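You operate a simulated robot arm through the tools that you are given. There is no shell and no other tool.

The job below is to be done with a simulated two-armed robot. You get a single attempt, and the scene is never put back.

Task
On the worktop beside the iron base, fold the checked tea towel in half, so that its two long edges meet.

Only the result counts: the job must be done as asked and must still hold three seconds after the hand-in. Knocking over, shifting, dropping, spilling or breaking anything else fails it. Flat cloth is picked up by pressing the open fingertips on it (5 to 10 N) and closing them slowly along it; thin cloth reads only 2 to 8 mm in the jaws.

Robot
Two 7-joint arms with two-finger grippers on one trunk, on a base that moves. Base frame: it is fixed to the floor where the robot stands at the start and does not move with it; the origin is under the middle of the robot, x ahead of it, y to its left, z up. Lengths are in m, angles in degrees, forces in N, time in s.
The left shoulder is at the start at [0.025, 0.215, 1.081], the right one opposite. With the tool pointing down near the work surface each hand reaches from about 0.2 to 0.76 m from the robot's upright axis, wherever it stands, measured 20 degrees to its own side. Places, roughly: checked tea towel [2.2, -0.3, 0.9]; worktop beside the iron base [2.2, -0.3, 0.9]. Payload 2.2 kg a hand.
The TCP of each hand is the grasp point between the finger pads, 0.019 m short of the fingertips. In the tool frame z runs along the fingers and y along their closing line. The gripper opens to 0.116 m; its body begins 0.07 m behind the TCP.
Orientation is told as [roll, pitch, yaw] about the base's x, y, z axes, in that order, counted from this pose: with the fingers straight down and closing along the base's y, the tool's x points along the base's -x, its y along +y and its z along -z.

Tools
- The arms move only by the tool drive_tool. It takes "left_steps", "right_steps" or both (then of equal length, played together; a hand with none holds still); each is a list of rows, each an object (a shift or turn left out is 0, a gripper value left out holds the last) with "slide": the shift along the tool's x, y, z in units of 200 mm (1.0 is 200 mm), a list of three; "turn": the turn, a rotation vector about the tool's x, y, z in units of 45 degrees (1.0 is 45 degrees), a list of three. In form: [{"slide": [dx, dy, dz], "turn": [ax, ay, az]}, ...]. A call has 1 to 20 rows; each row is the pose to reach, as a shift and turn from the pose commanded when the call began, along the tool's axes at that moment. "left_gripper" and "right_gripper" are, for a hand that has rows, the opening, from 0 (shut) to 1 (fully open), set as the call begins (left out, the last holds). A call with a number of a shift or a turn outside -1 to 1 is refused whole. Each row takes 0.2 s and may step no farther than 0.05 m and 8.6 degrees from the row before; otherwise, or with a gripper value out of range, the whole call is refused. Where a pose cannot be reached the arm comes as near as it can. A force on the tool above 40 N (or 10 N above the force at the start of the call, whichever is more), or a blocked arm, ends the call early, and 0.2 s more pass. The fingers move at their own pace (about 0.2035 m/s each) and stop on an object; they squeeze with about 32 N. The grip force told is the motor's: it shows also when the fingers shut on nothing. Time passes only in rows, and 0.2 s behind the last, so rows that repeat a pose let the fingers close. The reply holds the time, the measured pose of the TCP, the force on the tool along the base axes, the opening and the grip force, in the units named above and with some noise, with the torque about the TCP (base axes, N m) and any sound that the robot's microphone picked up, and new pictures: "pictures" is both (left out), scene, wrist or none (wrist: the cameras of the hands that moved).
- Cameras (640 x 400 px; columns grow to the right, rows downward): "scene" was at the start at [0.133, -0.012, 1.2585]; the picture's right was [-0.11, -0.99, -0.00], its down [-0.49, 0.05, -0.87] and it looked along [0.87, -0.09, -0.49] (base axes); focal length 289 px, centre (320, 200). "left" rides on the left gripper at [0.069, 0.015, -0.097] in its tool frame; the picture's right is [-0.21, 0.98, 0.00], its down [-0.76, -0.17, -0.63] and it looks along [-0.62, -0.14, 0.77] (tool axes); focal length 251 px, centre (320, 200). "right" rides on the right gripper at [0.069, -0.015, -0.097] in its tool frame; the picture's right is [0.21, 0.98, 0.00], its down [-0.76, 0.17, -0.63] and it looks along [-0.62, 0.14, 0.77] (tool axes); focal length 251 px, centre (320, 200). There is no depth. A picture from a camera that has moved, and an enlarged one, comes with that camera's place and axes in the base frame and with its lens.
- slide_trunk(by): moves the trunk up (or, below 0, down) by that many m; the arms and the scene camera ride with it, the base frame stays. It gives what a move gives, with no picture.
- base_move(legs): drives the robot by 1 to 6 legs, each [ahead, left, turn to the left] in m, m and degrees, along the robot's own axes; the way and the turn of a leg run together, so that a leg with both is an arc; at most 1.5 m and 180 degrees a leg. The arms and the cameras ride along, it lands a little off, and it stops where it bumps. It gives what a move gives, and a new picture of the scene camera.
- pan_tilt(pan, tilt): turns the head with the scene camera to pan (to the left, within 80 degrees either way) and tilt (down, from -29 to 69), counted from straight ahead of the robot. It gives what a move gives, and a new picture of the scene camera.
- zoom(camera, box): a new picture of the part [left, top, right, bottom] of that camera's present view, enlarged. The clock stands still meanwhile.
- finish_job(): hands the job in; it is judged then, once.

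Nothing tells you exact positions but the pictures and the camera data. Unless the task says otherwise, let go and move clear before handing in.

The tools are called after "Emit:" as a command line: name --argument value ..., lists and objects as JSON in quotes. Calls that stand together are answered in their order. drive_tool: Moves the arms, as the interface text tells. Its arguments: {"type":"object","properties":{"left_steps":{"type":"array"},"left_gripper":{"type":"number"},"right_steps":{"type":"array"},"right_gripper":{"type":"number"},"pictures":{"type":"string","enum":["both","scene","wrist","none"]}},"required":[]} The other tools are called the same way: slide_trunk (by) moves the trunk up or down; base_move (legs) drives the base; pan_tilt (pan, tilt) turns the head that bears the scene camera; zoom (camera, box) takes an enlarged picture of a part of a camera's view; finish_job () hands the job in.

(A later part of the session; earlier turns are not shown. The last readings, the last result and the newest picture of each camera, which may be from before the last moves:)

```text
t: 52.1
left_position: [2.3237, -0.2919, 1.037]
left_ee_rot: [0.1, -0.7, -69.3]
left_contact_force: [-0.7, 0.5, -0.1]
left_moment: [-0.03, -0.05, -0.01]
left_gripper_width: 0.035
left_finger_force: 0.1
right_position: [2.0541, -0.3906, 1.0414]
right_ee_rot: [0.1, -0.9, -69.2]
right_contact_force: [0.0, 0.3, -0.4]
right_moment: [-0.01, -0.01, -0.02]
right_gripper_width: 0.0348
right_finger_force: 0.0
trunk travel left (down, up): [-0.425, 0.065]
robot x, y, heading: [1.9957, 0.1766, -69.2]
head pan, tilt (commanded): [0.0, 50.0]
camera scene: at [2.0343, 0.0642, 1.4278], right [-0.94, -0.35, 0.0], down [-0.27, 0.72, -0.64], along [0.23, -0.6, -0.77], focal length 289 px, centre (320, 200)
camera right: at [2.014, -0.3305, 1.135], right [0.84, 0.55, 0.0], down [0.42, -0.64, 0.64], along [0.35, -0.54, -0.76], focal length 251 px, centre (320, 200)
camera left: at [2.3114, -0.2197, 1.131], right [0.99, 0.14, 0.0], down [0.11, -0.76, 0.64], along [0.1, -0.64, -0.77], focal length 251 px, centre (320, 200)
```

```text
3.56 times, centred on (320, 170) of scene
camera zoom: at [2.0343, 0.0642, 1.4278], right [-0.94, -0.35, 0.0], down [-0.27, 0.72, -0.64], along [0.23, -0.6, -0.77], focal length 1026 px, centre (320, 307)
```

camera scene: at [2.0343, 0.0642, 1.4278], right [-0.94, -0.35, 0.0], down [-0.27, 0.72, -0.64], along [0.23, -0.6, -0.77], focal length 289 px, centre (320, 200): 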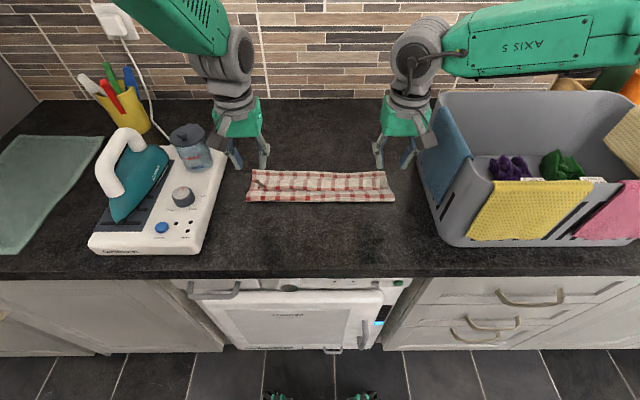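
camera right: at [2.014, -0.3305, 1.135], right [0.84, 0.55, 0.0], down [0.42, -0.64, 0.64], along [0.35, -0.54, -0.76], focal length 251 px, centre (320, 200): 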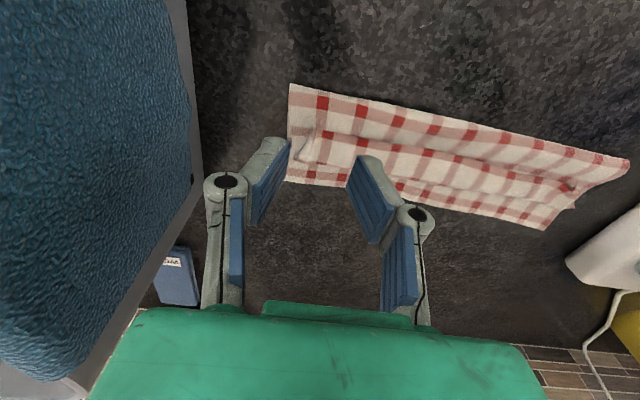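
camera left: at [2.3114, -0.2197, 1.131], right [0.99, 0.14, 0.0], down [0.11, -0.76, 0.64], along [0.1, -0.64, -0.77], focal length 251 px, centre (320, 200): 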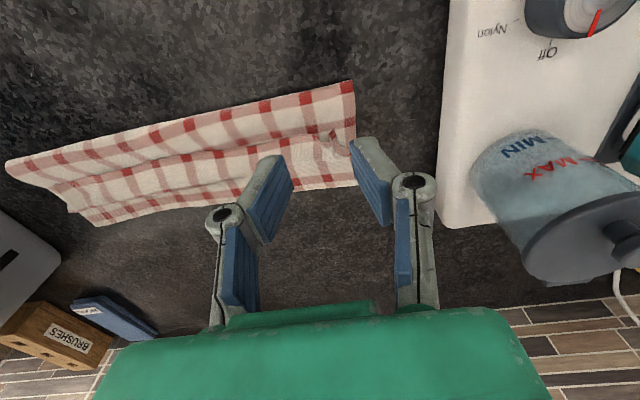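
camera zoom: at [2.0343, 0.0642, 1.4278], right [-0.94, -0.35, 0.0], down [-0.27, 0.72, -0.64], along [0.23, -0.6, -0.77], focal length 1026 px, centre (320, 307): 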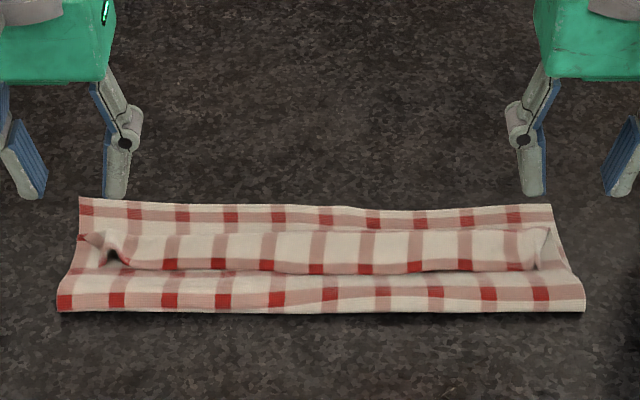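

The towel is released: near crease ≈ 0.547 m and back edge ≈ 0.65 m are right, but a ~3 cm strip of the hem is turned back on top, with a small standing ridge at each end where it was pinched. Let me zoom in to locate those ridges.

Emit:
zoom --camera "left" --box '[250, 70, 410, 170]'

Emit:
zoom --camera "right" --box '[250, 70, 410, 195]'

Emit:
zoom --camera "scene" --box '[240, 160, 320, 210]'

Emit:
zoom --camera "scene" --box '[325, 160, 405, 210]'

```text
4.00 times, centred on (330, 120) of left
camera zoom: at [2.3114, -0.2197, 1.131], right [0.99, 0.14, 0.0], down [0.11, -0.76, 0.64], along [0.1, -0.64, -0.77], focal length 1006 px, centre (280, 520)
```

zoom: 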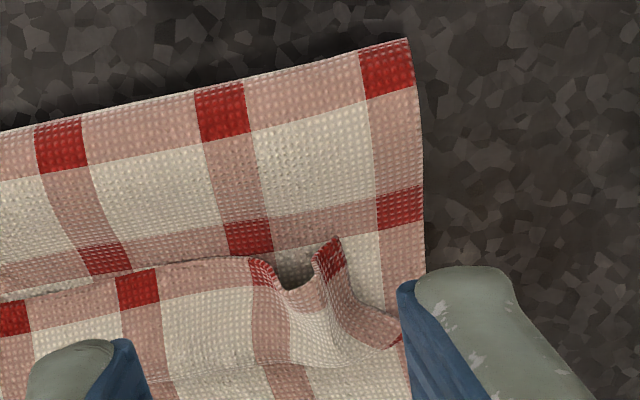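

```text
3.20 times, centred on (330, 132) of right
camera zoom: at [2.014, -0.3305, 1.135], right [0.84, 0.55, 0.0], down [0.42, -0.64, 0.64], along [0.35, -0.54, -0.76], focal length 805 px, centre (288, 416)
```

zoom: 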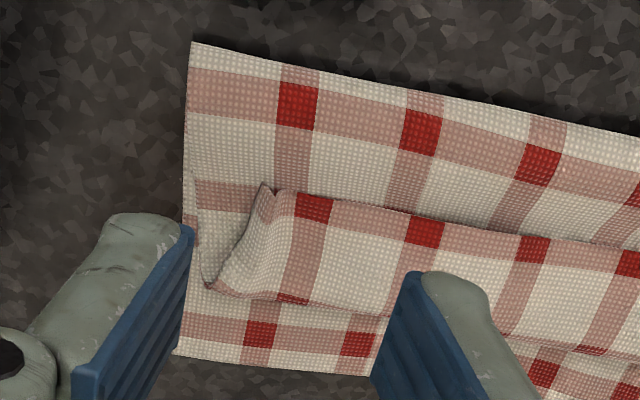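

```text
8.00 times, centred on (280, 185) of scene
camera zoom: at [2.0343, 0.0642, 1.4278], right [-0.94, -0.35, 0.0], down [-0.27, 0.72, -0.64], along [0.23, -0.6, -0.77], focal length 2309 px, centre (640, 320)
```

zoom: 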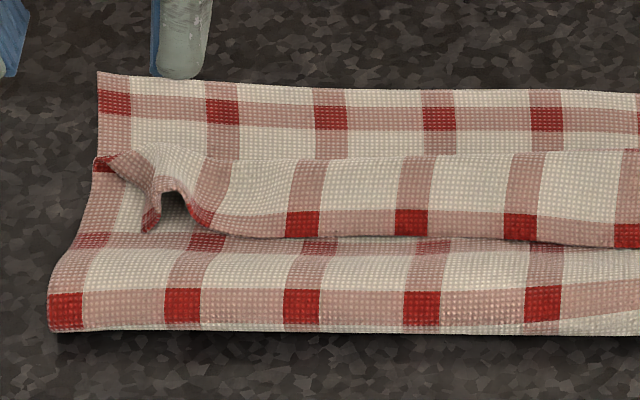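

```text
8.00 times, centred on (365, 185) of scene
camera zoom: at [2.0343, 0.0642, 1.4278], right [-0.94, -0.35, 0.0], down [-0.27, 0.72, -0.64], along [0.23, -0.6, -0.77], focal length 2309 px, centre (-40, 320)
```

zoom: 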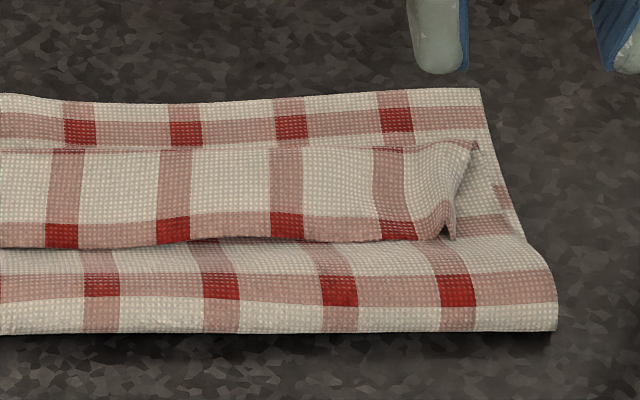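

The ridges sit right at the earlier pinch points. I'll tilt both grippers so the fingers point forward-down (≈40°), straddle those ridges at the hem, re-grip only the strip's edge, and later rotate the hands while moving it over, so the hem unrolls.

Emit:
drive_tool --left_gripper 0.3 --right_gripper 0.3 --left_steps '[{"slide": [-0.02, 0, 0.06], "turn": [0, -0.15, 0]}, {"slide": [-0.04, 0, 0.12], "turn": [0, -0.3, 0]}, {"slide": [-0.06, 0, 0.18], "turn": [0, -0.45, 0]}, {"slide": [-0.08, 0, 0.24], "turn": [0, -0.6, 0]}, {"slide": [-0.1, 0, 0.3], "turn": [0, -0.75, 0]}, {"slide": [-0.122, 0, 0.35], "turn": [0, -0.89, 0]}]' --right_steps '[{"slide": [-0.02, 0, 0.06], "turn": [0, -0.15, 0]}, {"slide": [-0.04, 0, 0.12], "turn": [0, -0.3, 0]}, {"slide": [-0.06, 0, 0.18], "turn": [0, -0.45, 0]}, {"slide": [-0.08, 0, 0.24], "turn": [0, -0.6, 0]}, {"slide": [-0.1, 0, 0.3], "turn": [0, -0.75, 0]}, {"slide": [-0.127, 0, 0.37], "turn": [0, -0.89, 0]}]' --pictures "both"

```text
t: 53.5
left_position: [2.337, -0.318, 0.9657]
left_ee_rot: [-0.6, -40.8, -68.2]
left_contact_force: [-0.2, -0.5, 0.5]
left_moment: [0.01, 0.02, -0.02]
left_gripper_width: 0.0348
left_finger_force: 0.1
right_position: [2.0647, -0.4186, 0.9631]
right_ee_rot: [0.1, -40.9, -69.3]
right_contact_force: [-0.1, -0.6, 1.2]
right_moment: [0.0, 0.0, 0.02]
right_gripper_width: 0.0347
right_finger_force: 0.0
trunk travel left (down, up): [-0.425, 0.065]
robot x, y, heading: [1.9949, 0.1791, -69.5]
head pan, tilt (commanded): [0.0, 50.0]
camera scene: at [2.0369, 0.06, 1.4272], right [-0.94, -0.35, 0.0], down [-0.27, 0.72, -0.64], along [0.23, -0.6, -0.77], focal length 289 px, centre (320, 200)
camera right: at [2.0093, -0.3164, 0.9898], right [0.86, 0.5, -0.14], down [0.21, -0.09, 0.97], along [0.47, -0.86, -0.18], focal length 251 px, centre (320, 200)
camera left: at [2.3086, -0.204, 0.9924], right [0.97, 0.21, 0.13], down [-0.09, -0.21, 0.97], along [0.23, -0.96, -0.18], focal length 251 px, centre (320, 200)
```

scene: 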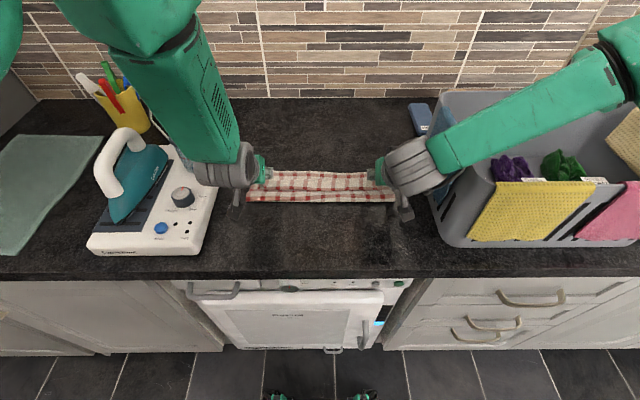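
right: 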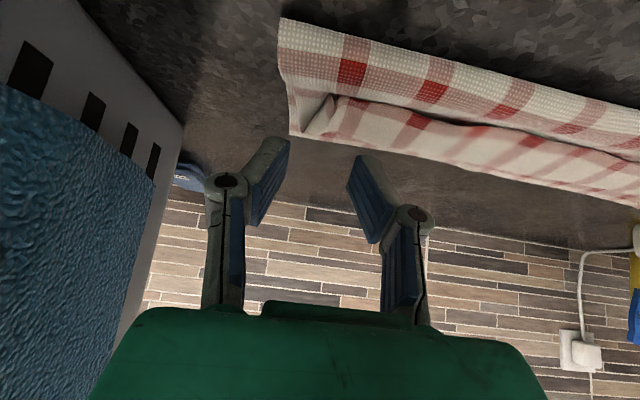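
left: 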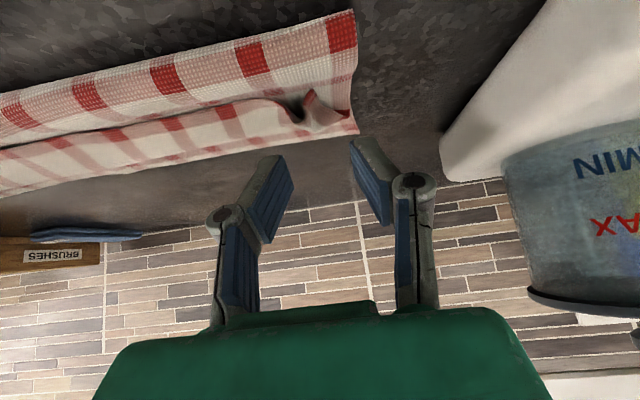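

Emit:
zoom --camera "scene" --box '[350, 80, 590, 230]'

Emit:
zoom --camera "left" --box '[200, 40, 440, 190]'

Emit:
zoom --camera "right" --box '[220, 40, 460, 190]'

```text
2.67 times, centred on (470, 155) of scene
camera zoom: at [2.0369, 0.06, 1.4272], right [-0.94, -0.35, 0.0], down [-0.27, 0.72, -0.64], along [0.23, -0.6, -0.77], focal length 770 px, centre (-80, 320)
```

zoom: 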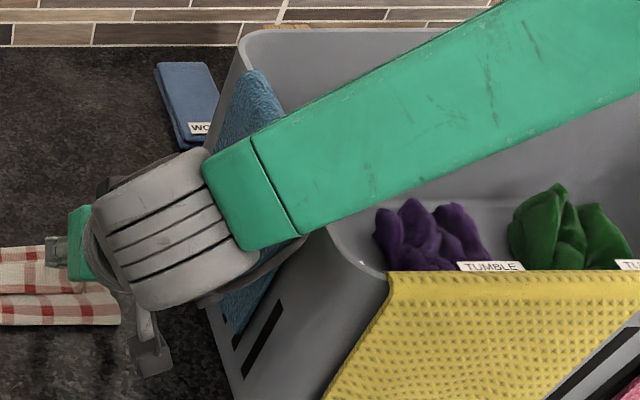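

```text
2.67 times, centred on (320, 115) of left
camera zoom: at [2.3086, -0.204, 0.9924], right [0.97, 0.21, 0.13], down [-0.09, -0.21, 0.97], along [0.23, -0.96, -0.18], focal length 670 px, centre (320, 427)
```

zoom: 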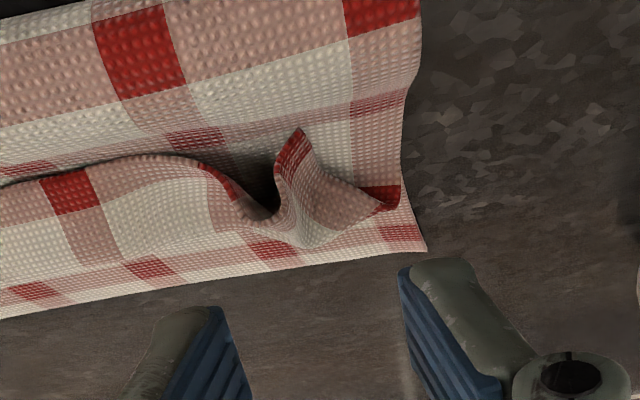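

```text
2.67 times, centred on (340, 115) of right
camera zoom: at [2.0093, -0.3164, 0.9898], right [0.86, 0.5, -0.14], down [0.21, -0.09, 0.97], along [0.47, -0.86, -0.18], focal length 670 px, centre (267, 427)
```

zoom: 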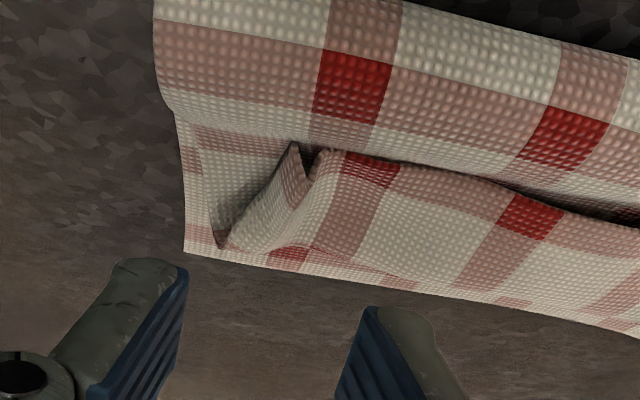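

The oblique view shows the strip and standing ridges clearly. The right forearm looks only a few cm above the basket rim, so before lowering further I'll raise the trunk to lift the elbows.

Emit:
slide_trunk --by 0.06

Emit:
zoom --camera "scene" --box '[0, 0, 640, 400]'

```text
t: 54.5
left_position: [2.3365, -0.3163, 1.0246]
left_ee_rot: [-0.5, -40.6, -68.2]
left_contact_force: [0.0, 0.3, -0.3]
left_moment: [0.03, 0.01, -0.03]
left_gripper_width: 0.0347
left_finger_force: 0.1
right_position: [2.0637, -0.4192, 1.0235]
right_ee_rot: [0.1, -40.8, -69.4]
right_contact_force: [-0.1, -0.5, 0.8]
right_moment: [0.01, 0.01, 0.01]
right_gripper_width: 0.0346
right_finger_force: 0.1
trunk travel left (down, up): [-0.485, 0.005]
robot x, y, heading: [1.993, 0.1788, -69.2]
head pan, tilt (commanded): [0.0, 50.0]
```

```text
1.00 times, centred on (320, 200) of scene (not enlarged: the box is as wide or as high as the picture)
camera zoom: at [2.036, 0.0606, 1.4873], right [-0.94, -0.35, 0.0], down [-0.27, 0.72, -0.64], along [0.23, -0.6, -0.77], focal length 289 px, centre (320, 200)
```

zoom: 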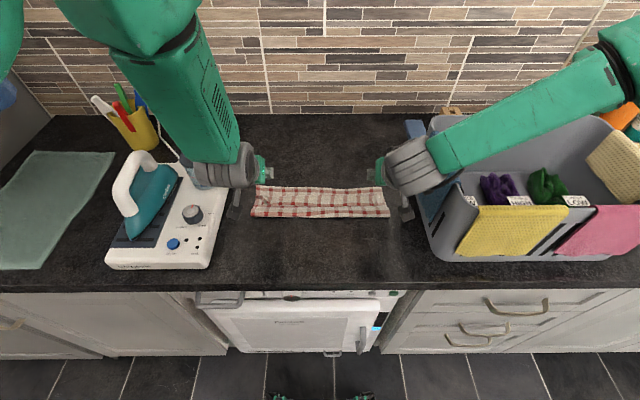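

With the trunk raised, I'll reduce the tilt to about 25° and hover just above the ridges (left hem ≈ 0.588, right ≈ 0.581 m ahead).

Emit:
drive_tool --left_steps '[{"slide": [0.05, -0.01, 0.07], "turn": [0, 0.09, 0]}, {"slide": [0.1, -0.02, 0.145], "turn": [0, 0.175, 0]}, {"slide": [0.15, -0.03, 0.22], "turn": [0, 0.265, 0]}, {"slide": [0.195, -0.035, 0.2915], "turn": [0, 0.351, 0]}]' --right_steps '[{"slide": [0.055, 0, 0.066], "turn": [0, 0.09, 0]}, {"slide": [0.11, 0, 0.13], "turn": [0, 0.175, 0]}, {"slide": [0.165, 0, 0.2], "turn": [0, 0.265, 0]}, {"slide": [0.217, 0, 0.265], "turn": [0, 0.351, 0]}]' --pictures "both"

Emit:
zoom --camera "left" --box '[220, 40, 460, 190]'

Emit:
zoom --camera "right" --box '[200, 40, 440, 190]'

```text
t: 55.5
left_position: [2.3288, -0.3295, 0.954]
left_ee_rot: [0.0, -24.9, -69.3]
left_contact_force: [-0.2, 0.4, 0.7]
left_moment: [-0.04, 0.01, 0.01]
left_gripper_width: 0.0345
left_finger_force: 0.0
right_position: [2.0659, -0.4219, 0.9534]
right_ee_rot: [0.1, -24.9, -69.4]
right_contact_force: [-0.7, 0.1, 0.5]
right_moment: [-0.01, 0.0, 0.0]
right_gripper_width: 0.0348
right_finger_force: 0.0
trunk travel left (down, up): [-0.485, 0.005]
robot x, y, heading: [1.9955, 0.1728, -69.6]
head pan, tilt (commanded): [0.0, 50.0]
camera scene: at [2.0378, 0.0593, 1.4872], right [-0.94, -0.35, 0.0], down [-0.27, 0.72, -0.64], along [0.23, -0.6, -0.77], focal length 289 px, centre (320, 200)
camera right: at [2.015, -0.3308, 1.0104], right [0.84, 0.53, -0.09], down [0.3, -0.33, 0.89], along [0.44, -0.78, -0.44], focal length 251 px, centre (320, 200)
camera left: at [2.3049, -0.2262, 1.0114], right [0.98, 0.16, 0.09], down [-0.01, -0.45, 0.89], along [0.19, -0.88, -0.44], focal length 251 px, centre (320, 200)
```

scene: 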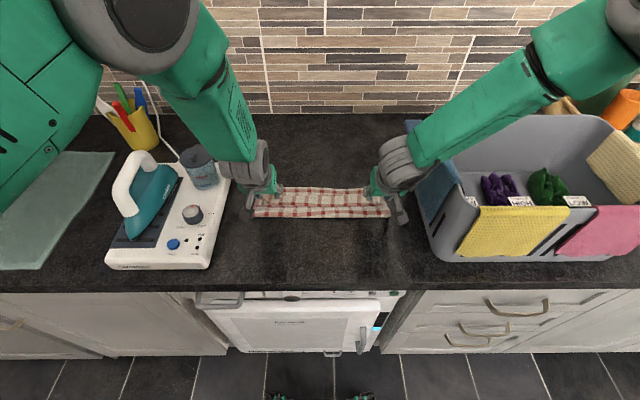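
right: 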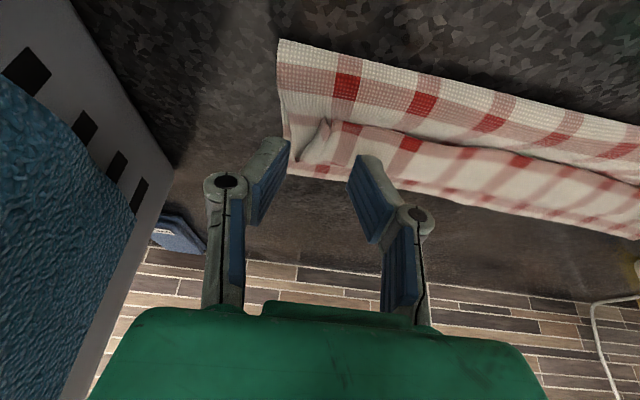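
left: 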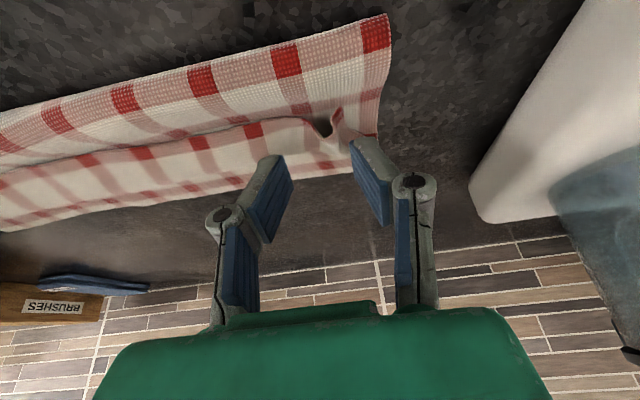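

```text
2.67 times, centred on (340, 115) of left
camera zoom: at [2.3049, -0.2262, 1.0114], right [0.98, 0.16, 0.09], down [-0.01, -0.45, 0.89], along [0.19, -0.88, -0.44], focal length 670 px, centre (267, 427)
```

zoom: 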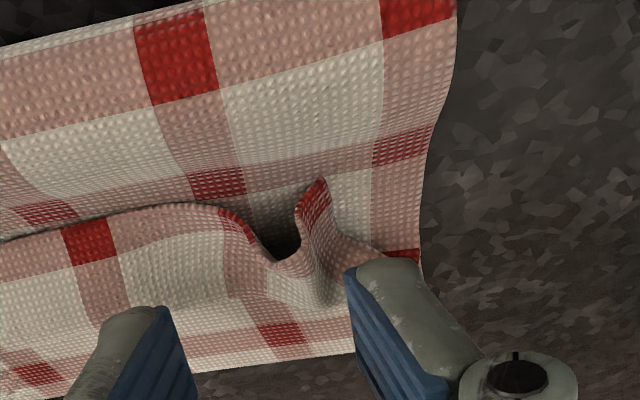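

```text
2.67 times, centred on (320, 115) of right
camera zoom: at [2.015, -0.3308, 1.0104], right [0.84, 0.53, -0.09], down [0.3, -0.33, 0.89], along [0.44, -0.78, -0.44], focal length 670 px, centre (320, 427)
```

zoom: 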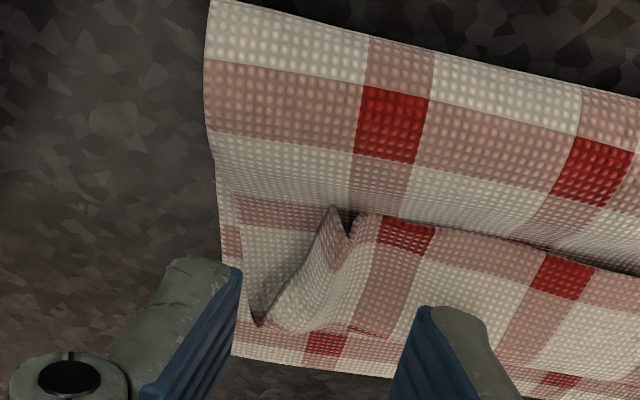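

The ridges are right between the open fingers. Lowering to light contact.

Emit:
drive_tool --left_steps '[{"slide": [0.012, 0.005, 0.025]}, {"slide": [0.024, 0.01, 0.05]}, {"slide": [0.035, 0.015, 0.075]}]' --right_steps '[{"slide": [0.016, 0, 0.023]}, {"slide": [0.032, 0, 0.046]}, {"slide": [0.048, 0, 0.0685]}]' --pictures "wrist"

Emit:
zoom --camera "left" --box '[220, 60, 460, 210]'

Emit:
zoom --camera "right" --box '[200, 60, 440, 210]'

```text
t: 56.3
left_position: [2.3318, -0.328, 0.9385]
left_ee_rot: [0.1, -25.0, -69.4]
left_contact_force: [0.2, 0.0, -0.5]
left_moment: [-0.01, 0.02, 0.01]
left_gripper_width: 0.035
left_finger_force: 0.0
right_position: [2.0637, -0.4169, 0.9362]
right_ee_rot: [0.2, -25.0, -69.3]
right_contact_force: [-0.4, -0.2, -0.7]
right_moment: [-0.01, 0.02, -0.01]
right_gripper_width: 0.0346
right_finger_force: 0.0
trunk travel left (down, up): [-0.485, 0.005]
robot x, y, heading: [1.9921, 0.1761, -69.1]
head pan, tilt (commanded): [0.0, 50.0]
camera right: at [2.0123, -0.3256, 0.9942], right [0.84, 0.53, -0.09], down [0.3, -0.33, 0.89], along [0.44, -0.78, -0.44], focal length 251 px, centre (320, 200)
camera left: at [2.3078, -0.2248, 0.9963], right [0.98, 0.16, 0.09], down [-0.01, -0.45, 0.89], along [0.19, -0.88, -0.44], focal length 251 px, centre (320, 200)
```

right: 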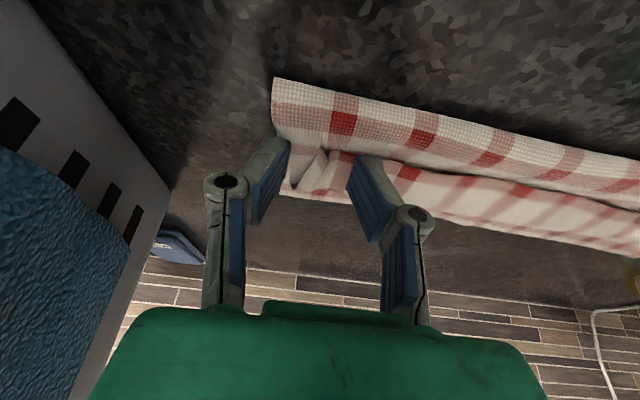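
left: 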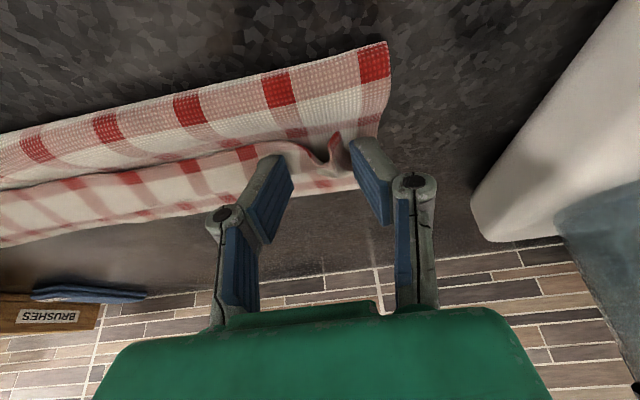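

```text
2.67 times, centred on (340, 135) of left
camera zoom: at [2.3078, -0.2248, 0.9963], right [0.98, 0.16, 0.09], down [-0.01, -0.45, 0.89], along [0.19, -0.88, -0.44], focal length 670 px, centre (267, 373)
```

zoom: 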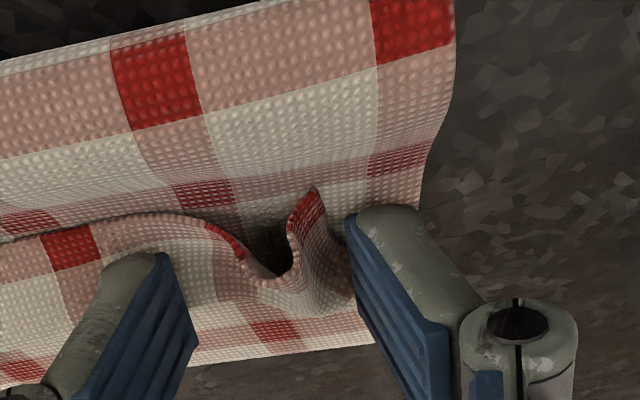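

```text
2.67 times, centred on (320, 135) of right
camera zoom: at [2.0123, -0.3256, 0.9942], right [0.84, 0.53, -0.09], down [0.3, -0.33, 0.89], along [0.44, -0.78, -0.44], focal length 670 px, centre (320, 373)
```

zoom: 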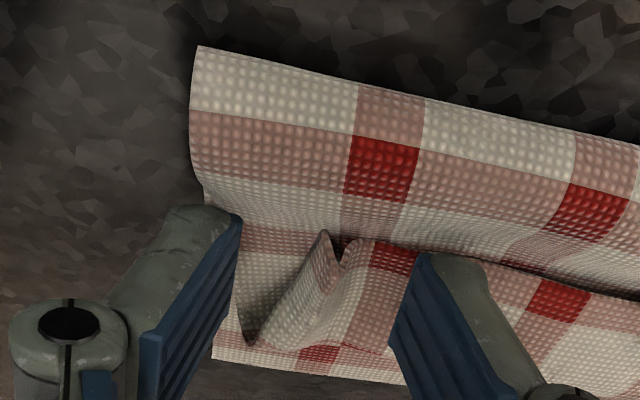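

Both ridges are well centred between the pads (left needs a 4 mm nudge). I'll go down a touch more for light contact, then close gradually.

Emit:
drive_tool --left_steps '[{"slide": [0.003, 0.015, 0.006]}, {"slide": [0.005, 0.02, 0.01]}]' --right_steps '[{"slide": [0.002, 0, 0.003]}, {"slide": [0.003, 0, 0.006]}]' --pictures "none"

Emit:
drive_tool --left_gripper 0.22 --right_gripper 0.22 --left_steps '[{"slide": [0, 0, 0]}]' --right_steps '[{"slide": [0, 0, 0]}]' --pictures "none"

Emit:
zoom --camera "left" --box '[220, 60, 460, 210]'

Emit:
zoom --camera "right" --box '[200, 60, 440, 210]'

```text
t: 56.9
left_position: [2.3346, -0.325, 0.9364]
left_ee_rot: [0.0, -24.9, -69.2]
left_contact_force: [0.3, 1.2, 0.7]
left_moment: [-0.01, -0.01, 0.04]
left_gripper_width: 0.0346
left_finger_force: 0.1
right_position: [2.0639, -0.4166, 0.9369]
right_ee_rot: [0.2, -25.0, -69.3]
right_contact_force: [0.5, -0.6, -0.5]
right_moment: [-0.03, -0.01, 0.05]
right_gripper_width: 0.0348
right_finger_force: 0.1
trunk travel left (down, up): [-0.485, 0.005]
robot x, y, heading: [1.9964, 0.1776, -69.1]
head pan, tilt (commanded): [0.0, 50.0]
```

```text
t: 57.3
left_position: [2.3335, -0.3249, 0.9374]
left_ee_rot: [-0.1, -24.9, -69.3]
left_contact_force: [0.7, 0.3, -0.8]
left_moment: [0.02, 0.03, -0.04]
left_gripper_width: 0.0255
left_finger_force: 0.0
right_position: [2.0641, -0.4172, 0.9383]
right_ee_rot: [0.2, -25.0, -69.3]
right_contact_force: [0.0, -0.3, -0.3]
right_moment: [-0.02, 0.02, 0.0]
right_gripper_width: 0.0253
right_finger_force: 0.1
trunk travel left (down, up): [-0.485, 0.005]
robot x, y, heading: [1.9925, 0.1804, -69.4]
head pan, tilt (commanded): [0.0, 50.0]
```

```text
2.67 times, centred on (340, 135) of left
camera zoom: at [2.311, -0.2225, 0.9945], right [0.98, 0.16, 0.09], down [-0.01, -0.45, 0.89], along [0.19, -0.88, -0.44], focal length 670 px, centre (267, 373)
```

zoom: 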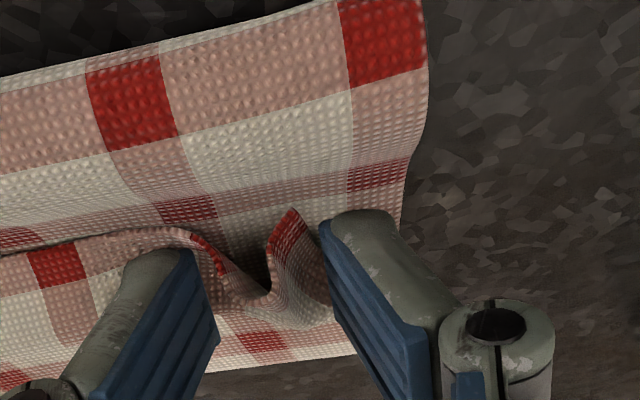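

```text
2.67 times, centred on (320, 135) of right
camera zoom: at [2.0136, -0.3266, 0.994], right [0.84, 0.53, -0.09], down [0.3, -0.33, 0.89], along [0.44, -0.78, -0.44], focal length 670 px, centre (320, 373)
```

zoom: 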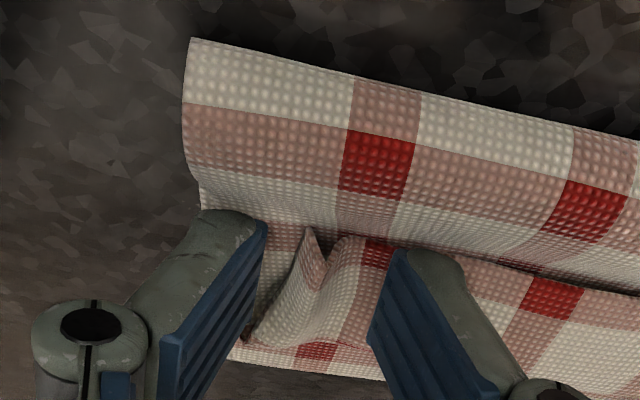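

Emit:
drive_tool --left_gripper 0.16 --right_gripper 0.16 --left_steps '[{"slide": [0.003, 0, 0.005]}]' --right_steps '[{"slide": [0.003, 0, 0.006]}]' --pictures "none"

Emit:
drive_tool --left_gripper 0.1 --right_gripper 0.1 --left_steps '[{"slide": [0, 0, 0]}]' --right_steps '[{"slide": [0.001, 0, 0.002]}]' --pictures "none"

Emit:
zoom --camera "left" --box '[220, 60, 460, 210]'

Emit:
zoom --camera "right" --box '[200, 60, 440, 210]'

```text
t: 57.7
left_position: [2.3355, -0.3243, 0.9369]
left_ee_rot: [0.0, -24.9, -69.3]
left_contact_force: [0.2, -0.3, -0.6]
left_moment: [0.01, -0.05, -0.02]
left_gripper_width: 0.0184
left_finger_force: 0.1
right_position: [2.0642, -0.4176, 0.9361]
right_ee_rot: [0.1, -25.0, -69.3]
right_contact_force: [0.0, -0.6, 0.1]
right_moment: [-0.03, -0.06, -0.01]
right_gripper_width: 0.0187
right_finger_force: 0.0
trunk travel left (down, up): [-0.485, 0.005]
robot x, y, heading: [1.9952, 0.175, -69.4]
head pan, tilt (commanded): [0.0, 50.0]
```

```text
t: 58.1
left_position: [2.3344, -0.3243, 0.9358]
left_ee_rot: [0.0, -24.9, -69.3]
left_contact_force: [0.4, 0.3, 0.1]
left_moment: [0.01, 0.01, 0.02]
left_gripper_width: 0.0115
left_finger_force: 0.0
right_position: [2.0639, -0.4178, 0.9357]
right_ee_rot: [0.1, -25.0, -69.3]
right_contact_force: [0.7, -0.3, 0.4]
right_moment: [-0.01, 0.0, 0.01]
right_gripper_width: 0.0114
right_finger_force: 0.0
trunk travel left (down, up): [-0.485, 0.005]
robot x, y, heading: [1.9948, 0.174, -69.3]
head pan, tilt (commanded): [0.0, 50.0]
```

```text
2.67 times, centred on (340, 135) of left
camera zoom: at [2.3111, -0.2216, 0.9937], right [0.98, 0.16, 0.09], down [-0.01, -0.45, 0.89], along [0.19, -0.88, -0.44], focal length 670 px, centre (267, 373)
```

zoom: 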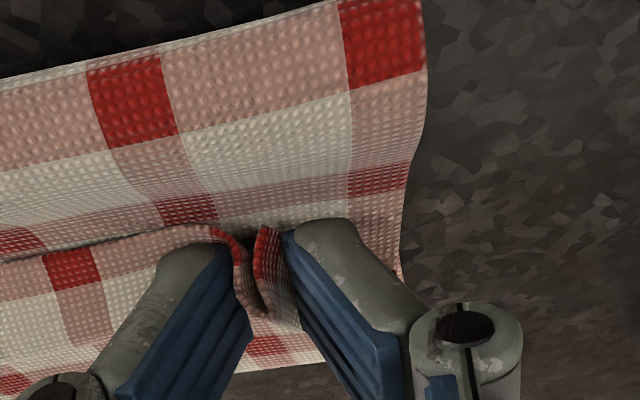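

```text
2.67 times, centred on (320, 135) of right
camera zoom: at [2.0137, -0.3261, 0.9925], right [0.84, 0.53, -0.09], down [0.3, -0.33, 0.89], along [0.44, -0.78, -0.44], focal length 670 px, centre (320, 373)
```

zoom: 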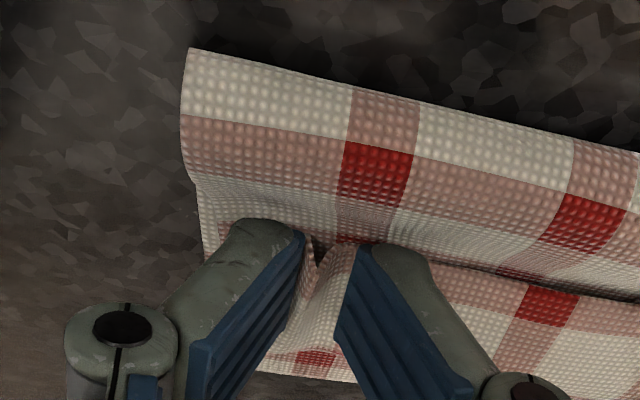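

Ridges are captured between the pads on both sides. Closing fully.

Emit:
drive_tool --left_gripper 0.05 --right_gripper 0.05 --left_steps '[{"slide": [0, 0, 0]}]' --right_steps '[{"slide": [0, 0, 0]}]' --pictures "none"

Emit:
drive_tool --left_gripper 0 --right_gripper 0 --left_steps '[{"slide": [0, 0, 0]}, {"slide": [0, 0, 0]}]' --right_steps '[{"slide": [0, 0, 0]}, {"slide": [0, 0, 0]}]' --pictures "none"

Emit:
zoom --camera "left" --box '[220, 60, 460, 210]'

Emit:
zoom --camera "right" --box '[200, 60, 440, 210]'

```text
t: 58.5
left_position: [2.3342, -0.3252, 0.9365]
left_ee_rot: [0.0, -24.9, -69.2]
left_contact_force: [0.0, -0.2, -0.5]
left_moment: [0.01, -0.01, -0.01]
left_gripper_width: 0.0059
left_finger_force: 0.1
right_position: [2.0641, -0.4181, 0.9354]
right_ee_rot: [0.2, -25.1, -69.3]
right_contact_force: [-0.8, 0.4, -0.4]
right_moment: [-0.02, 0.0, -0.02]
right_gripper_width: 0.0058
right_finger_force: 0.2
trunk travel left (down, up): [-0.485, 0.005]
robot x, y, heading: [2.0013, 0.1745, -69.2]
head pan, tilt (commanded): [0.0, 50.0]
```

```text
t: 59.1
left_position: [2.3337, -0.3252, 0.9363]
left_ee_rot: [0.0, -24.8, -69.3]
left_contact_force: [-1.1, -0.1, 0.9]
left_moment: [-0.03, 0.0, 0.03]
left_gripper_width: 0.0036
left_finger_force: 32.3
right_position: [2.0651, -0.4177, 0.9357]
right_ee_rot: [0.1, -25.1, -69.3]
right_contact_force: [0.8, 0.6, -1.1]
right_moment: [0.04, -0.05, 0.01]
right_gripper_width: 0.0027
right_finger_force: 29.7
trunk travel left (down, up): [-0.485, 0.005]
robot x, y, heading: [1.9952, 0.1751, -69.3]
head pan, tilt (commanded): [0.0, 50.0]
```

```text
2.67 times, centred on (340, 135) of left
camera zoom: at [2.3109, -0.2218, 0.9937], right [0.98, 0.16, 0.09], down [-0.01, -0.45, 0.89], along [0.19, -0.88, -0.44], focal length 670 px, centre (267, 373)
```

zoom: 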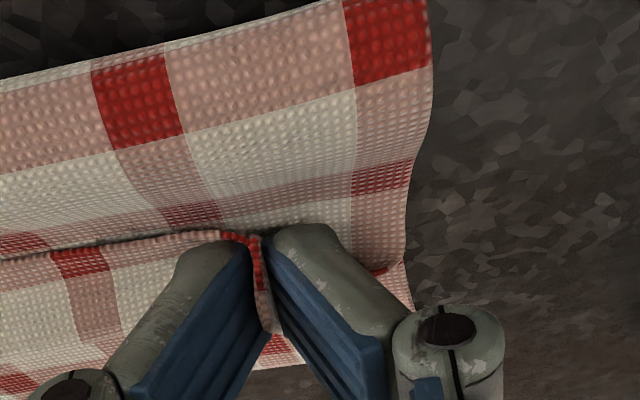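

```text
2.67 times, centred on (320, 135) of right
camera zoom: at [2.0136, -0.3262, 0.9924], right [0.84, 0.53, -0.09], down [0.3, -0.33, 0.89], along [0.44, -0.78, -0.44], focal length 670 px, centre (320, 373)
```

zoom: 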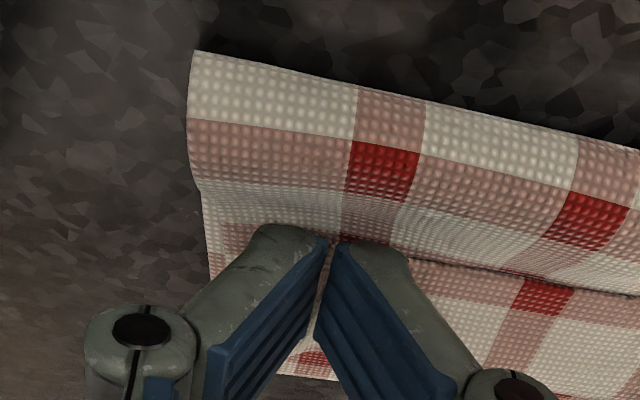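

The left grip is clear; checking the right grip with a small lift.

Emit:
drive_tool --left_steps '[{"slide": [-0.027, 0, -0.029]}, {"slide": [-0.054, 0, -0.0575]}]' --right_steps '[{"slide": [-0.027, 0, -0.029]}, {"slide": [-0.054, 0, -0.0575]}]' --pictures "both"

Emit:
zoom --camera "right" --box '[200, 60, 440, 210]'

Emit:
zoom --camera "scene" --box '[230, 140, 410, 240]'

```text
t: 59.7
left_position: [2.335, -0.3303, 0.9516]
left_ee_rot: [0.0, -25.0, -69.3]
left_contact_force: [-1.0, 0.2, 0.8]
left_moment: [-0.04, -0.01, -0.01]
left_gripper_width: 0.004
left_finger_force: 31.9
right_position: [2.0656, -0.4216, 0.9506]
right_ee_rot: [0.0, -24.9, -69.3]
right_contact_force: [0.7, 0.0, -0.6]
right_moment: [0.0, -0.01, 0.03]
right_gripper_width: 0.0028
right_finger_force: 31.4
trunk travel left (down, up): [-0.485, 0.005]
robot x, y, heading: [1.9968, 0.1755, -69.5]
head pan, tilt (commanded): [0.0, 50.0]
camera scene: at [2.0368, 0.0609, 1.4874], right [-0.94, -0.35, 0.0], down [-0.27, 0.72, -0.64], along [0.23, -0.6, -0.77], focal length 289 px, centre (320, 200)
camera right: at [2.0145, -0.3312, 1.0075], right [0.85, 0.53, -0.09], down [0.3, -0.33, 0.89], along [0.44, -0.78, -0.44], focal length 251 px, centre (320, 200)
camera left: at [2.3128, -0.2265, 1.0086], right [0.98, 0.16, 0.09], down [-0.01, -0.45, 0.89], along [0.19, -0.88, -0.44], focal length 251 px, centre (320, 200)
```

scene: 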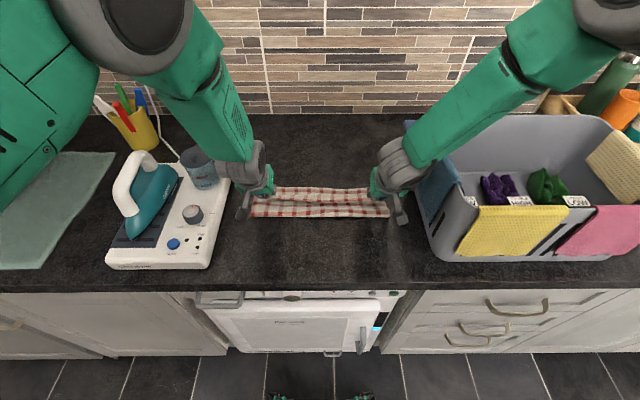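
right: 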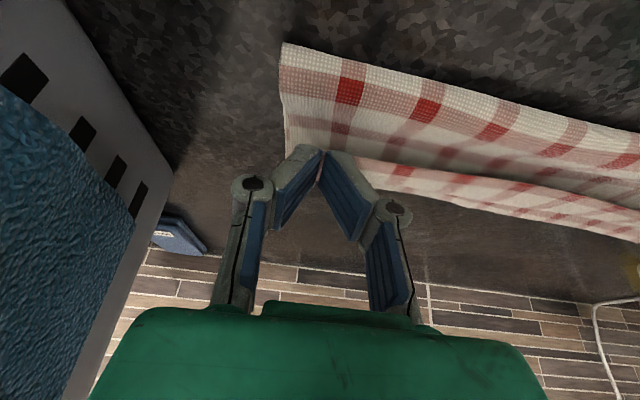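
left: 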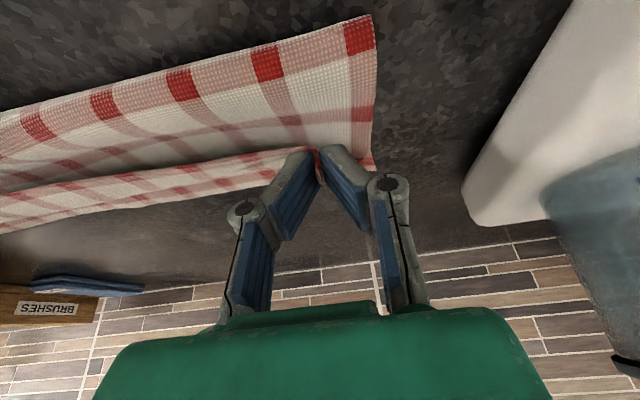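

```text
2.67 times, centred on (320, 135) of right
camera zoom: at [2.0145, -0.3312, 1.0075], right [0.85, 0.53, -0.09], down [0.3, -0.33, 0.89], along [0.44, -0.78, -0.44], focal length 670 px, centre (320, 373)
```

zoom: 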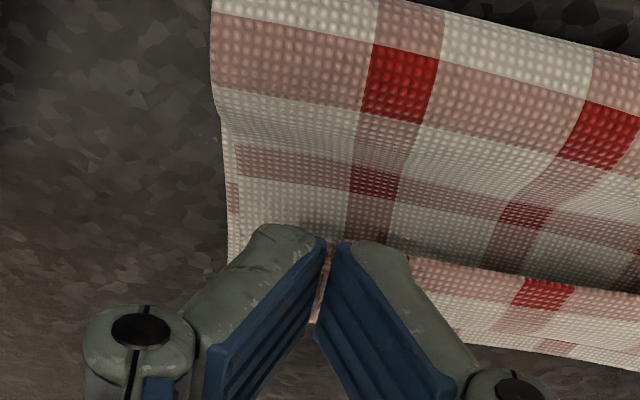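

```text
3.56 times, centred on (320, 190) of scene
camera zoom: at [2.0368, 0.0609, 1.4874], right [-0.94, -0.35, 0.0], down [-0.27, 0.72, -0.64], along [0.23, -0.6, -0.77], focal length 1026 px, centre (320, 236)
```

zoom: 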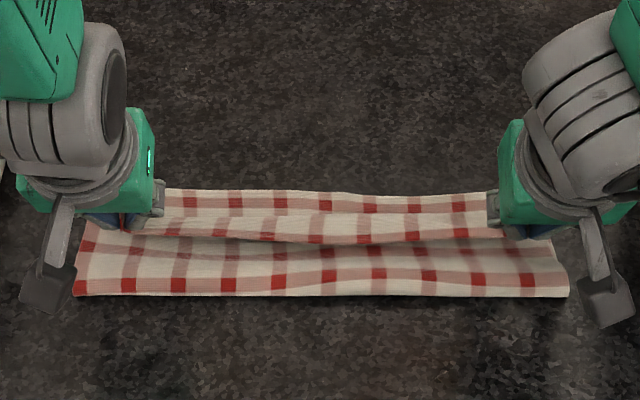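

Both hands hold the hem strip now. I'll lift it up while rotating the hands so the hem unrolls, keeping the crease undisturbed.

Emit:
drive_tool --left_steps '[{"slide": [-0.023, 0, -0.036], "turn": [0, 0.11, 0]}, {"slide": [-0.046, 0, -0.071], "turn": [0, 0.22, 0]}, {"slide": [-0.068, 0, -0.107], "turn": [0, 0.33, 0]}, {"slide": [-0.091, 0, -0.143], "turn": [0, 0.44, 0]}, {"slide": [-0.114, 0, -0.178], "turn": [0, 0.55, 0]}, {"slide": [-0.137, 0, -0.214], "turn": [0, 0.667, 0]}]' --right_steps '[{"slide": [-0.028, 0, -0.034], "turn": [0, 0.11, 0]}, {"slide": [-0.056, 0, -0.068], "turn": [0, 0.22, 0]}, {"slide": [-0.084, 0, -0.102], "turn": [0, 0.33, 0]}, {"slide": [-0.112, 0, -0.137], "turn": [0, 0.44, 0]}, {"slide": [-0.14, 0, -0.171], "turn": [0, 0.55, 0]}, {"slide": [-0.168, 0, -0.205], "turn": [0, 0.667, 0]}]' --pictures "both"

Emit:
zoom --camera "scene" --box '[230, 130, 410, 230]'

```text
t: 61.1
left_position: [2.3397, -0.3364, 0.9999]
left_ee_rot: [0.0, 5.1, -69.3]
left_contact_force: [-0.5, -0.3, 0.5]
left_moment: [0.0, -0.02, -0.02]
left_gripper_width: 0.0036
left_finger_force: 32.3
right_position: [2.0696, -0.4358, 1.0012]
right_ee_rot: [0.2, 5.2, -69.2]
right_contact_force: [0.0, -0.2, -0.2]
right_moment: [0.04, 0.01, 0.02]
right_gripper_width: 0.0031
right_finger_force: 31.9
trunk travel left (down, up): [-0.485, 0.005]
robot x, y, heading: [1.9993, 0.1755, -69.0]
head pan, tilt (commanded): [0.0, 50.0]
camera scene: at [2.0383, 0.0589, 1.4871], right [-0.94, -0.35, 0.0], down [-0.27, 0.72, -0.64], along [0.23, -0.6, -0.77], focal length 289 px, centre (320, 200)
camera right: at [2.0349, -0.384, 1.1025], right [0.84, 0.55, 0.02], down [0.44, -0.7, 0.56], along [0.32, -0.46, -0.83], focal length 251 px, centre (320, 200)
camera left: at [2.3314, -0.274, 1.1012], right [0.99, 0.15, -0.02], down [0.13, -0.82, 0.56], along [0.07, -0.56, -0.83], focal length 251 px, centre (320, 200)
```

scene: 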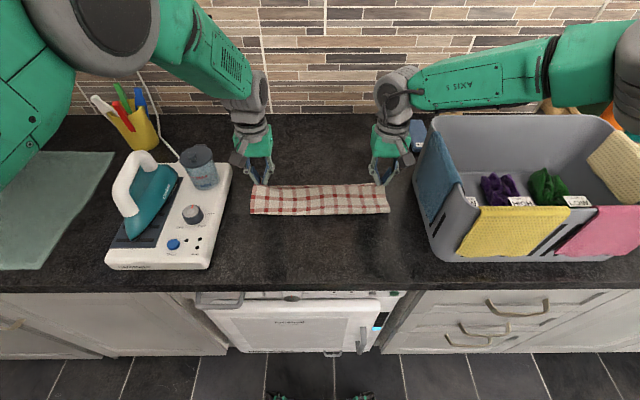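
right: 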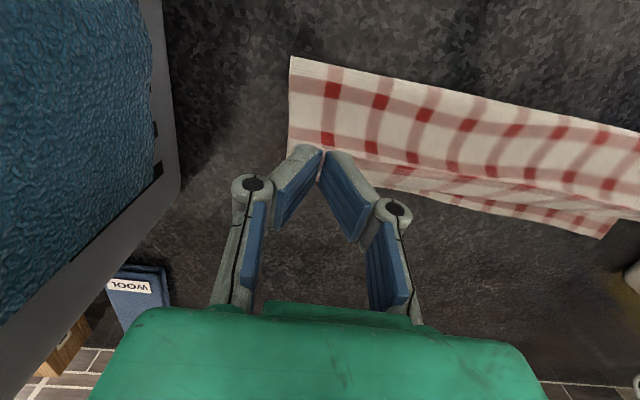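
left: 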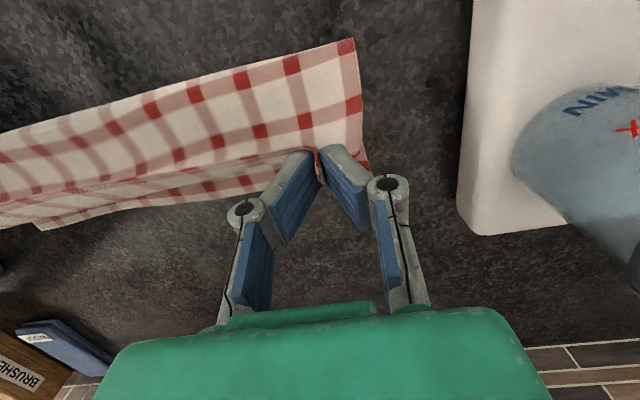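

```text
3.56 times, centred on (320, 180) of scene
camera zoom: at [2.0383, 0.0589, 1.4871], right [-0.94, -0.35, 0.0], down [-0.27, 0.72, -0.64], along [0.23, -0.6, -0.77], focal length 1026 px, centre (320, 271)
```

zoom: 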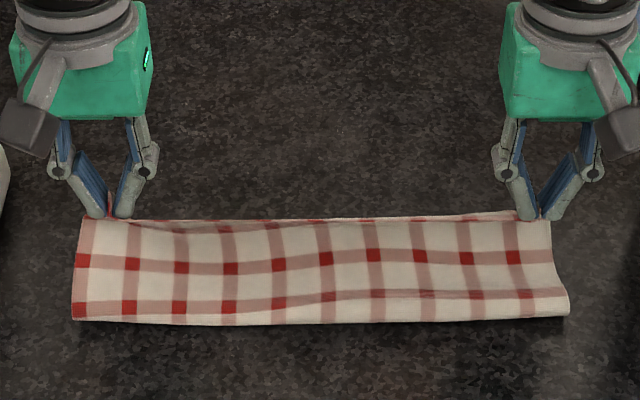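

The hem has come up—the strip no longer shows turned back on the near side. Let me check from the wrist cameras.

Emit:
zoom --camera "left" --box '[0, 20, 400, 260]'

Emit:
zoom --camera "right" --box '[270, 40, 640, 260]'

Emit:
zoom --camera "scene" --box '[240, 170, 330, 225]'

```text
1.60 times, centred on (200, 140) of left
camera zoom: at [2.3314, -0.274, 1.1012], right [0.99, 0.15, -0.02], down [0.13, -0.82, 0.56], along [0.07, -0.56, -0.83], focal length 402 px, centre (512, 296)
```

zoom: 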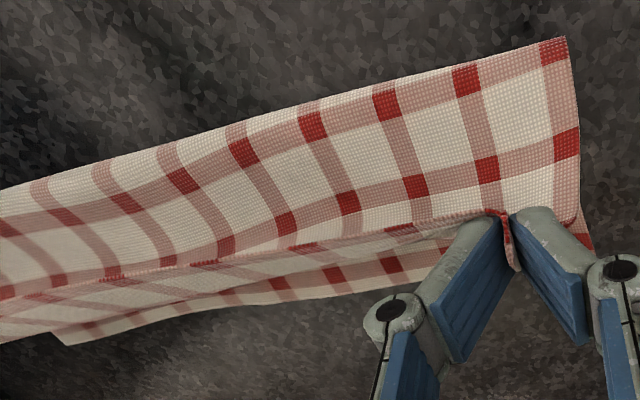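

```text
1.73 times, centred on (455, 150) of right
camera zoom: at [2.0349, -0.384, 1.1025], right [0.84, 0.55, 0.02], down [0.44, -0.7, 0.56], along [0.32, -0.46, -0.83], focal length 435 px, centre (86, 286)
```

zoom: 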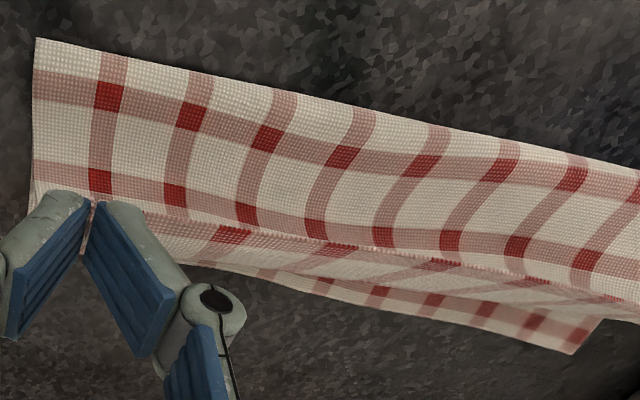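

```text
7.11 times, centred on (285, 198) of scene
camera zoom: at [2.0383, 0.0589, 1.4871], right [-0.94, -0.35, 0.0], down [-0.27, 0.72, -0.64], along [0.23, -0.6, -0.77], focal length 2053 px, centre (569, 218)
```

zoom: 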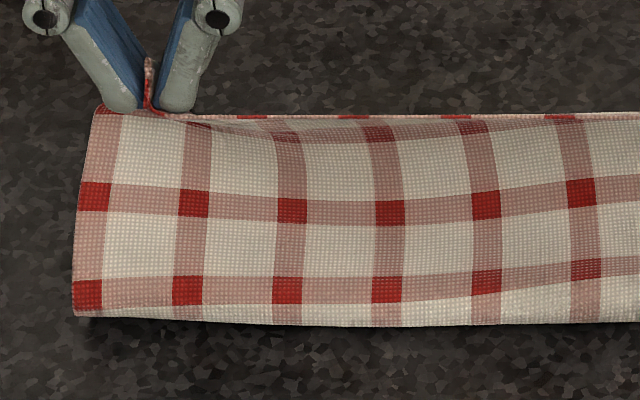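

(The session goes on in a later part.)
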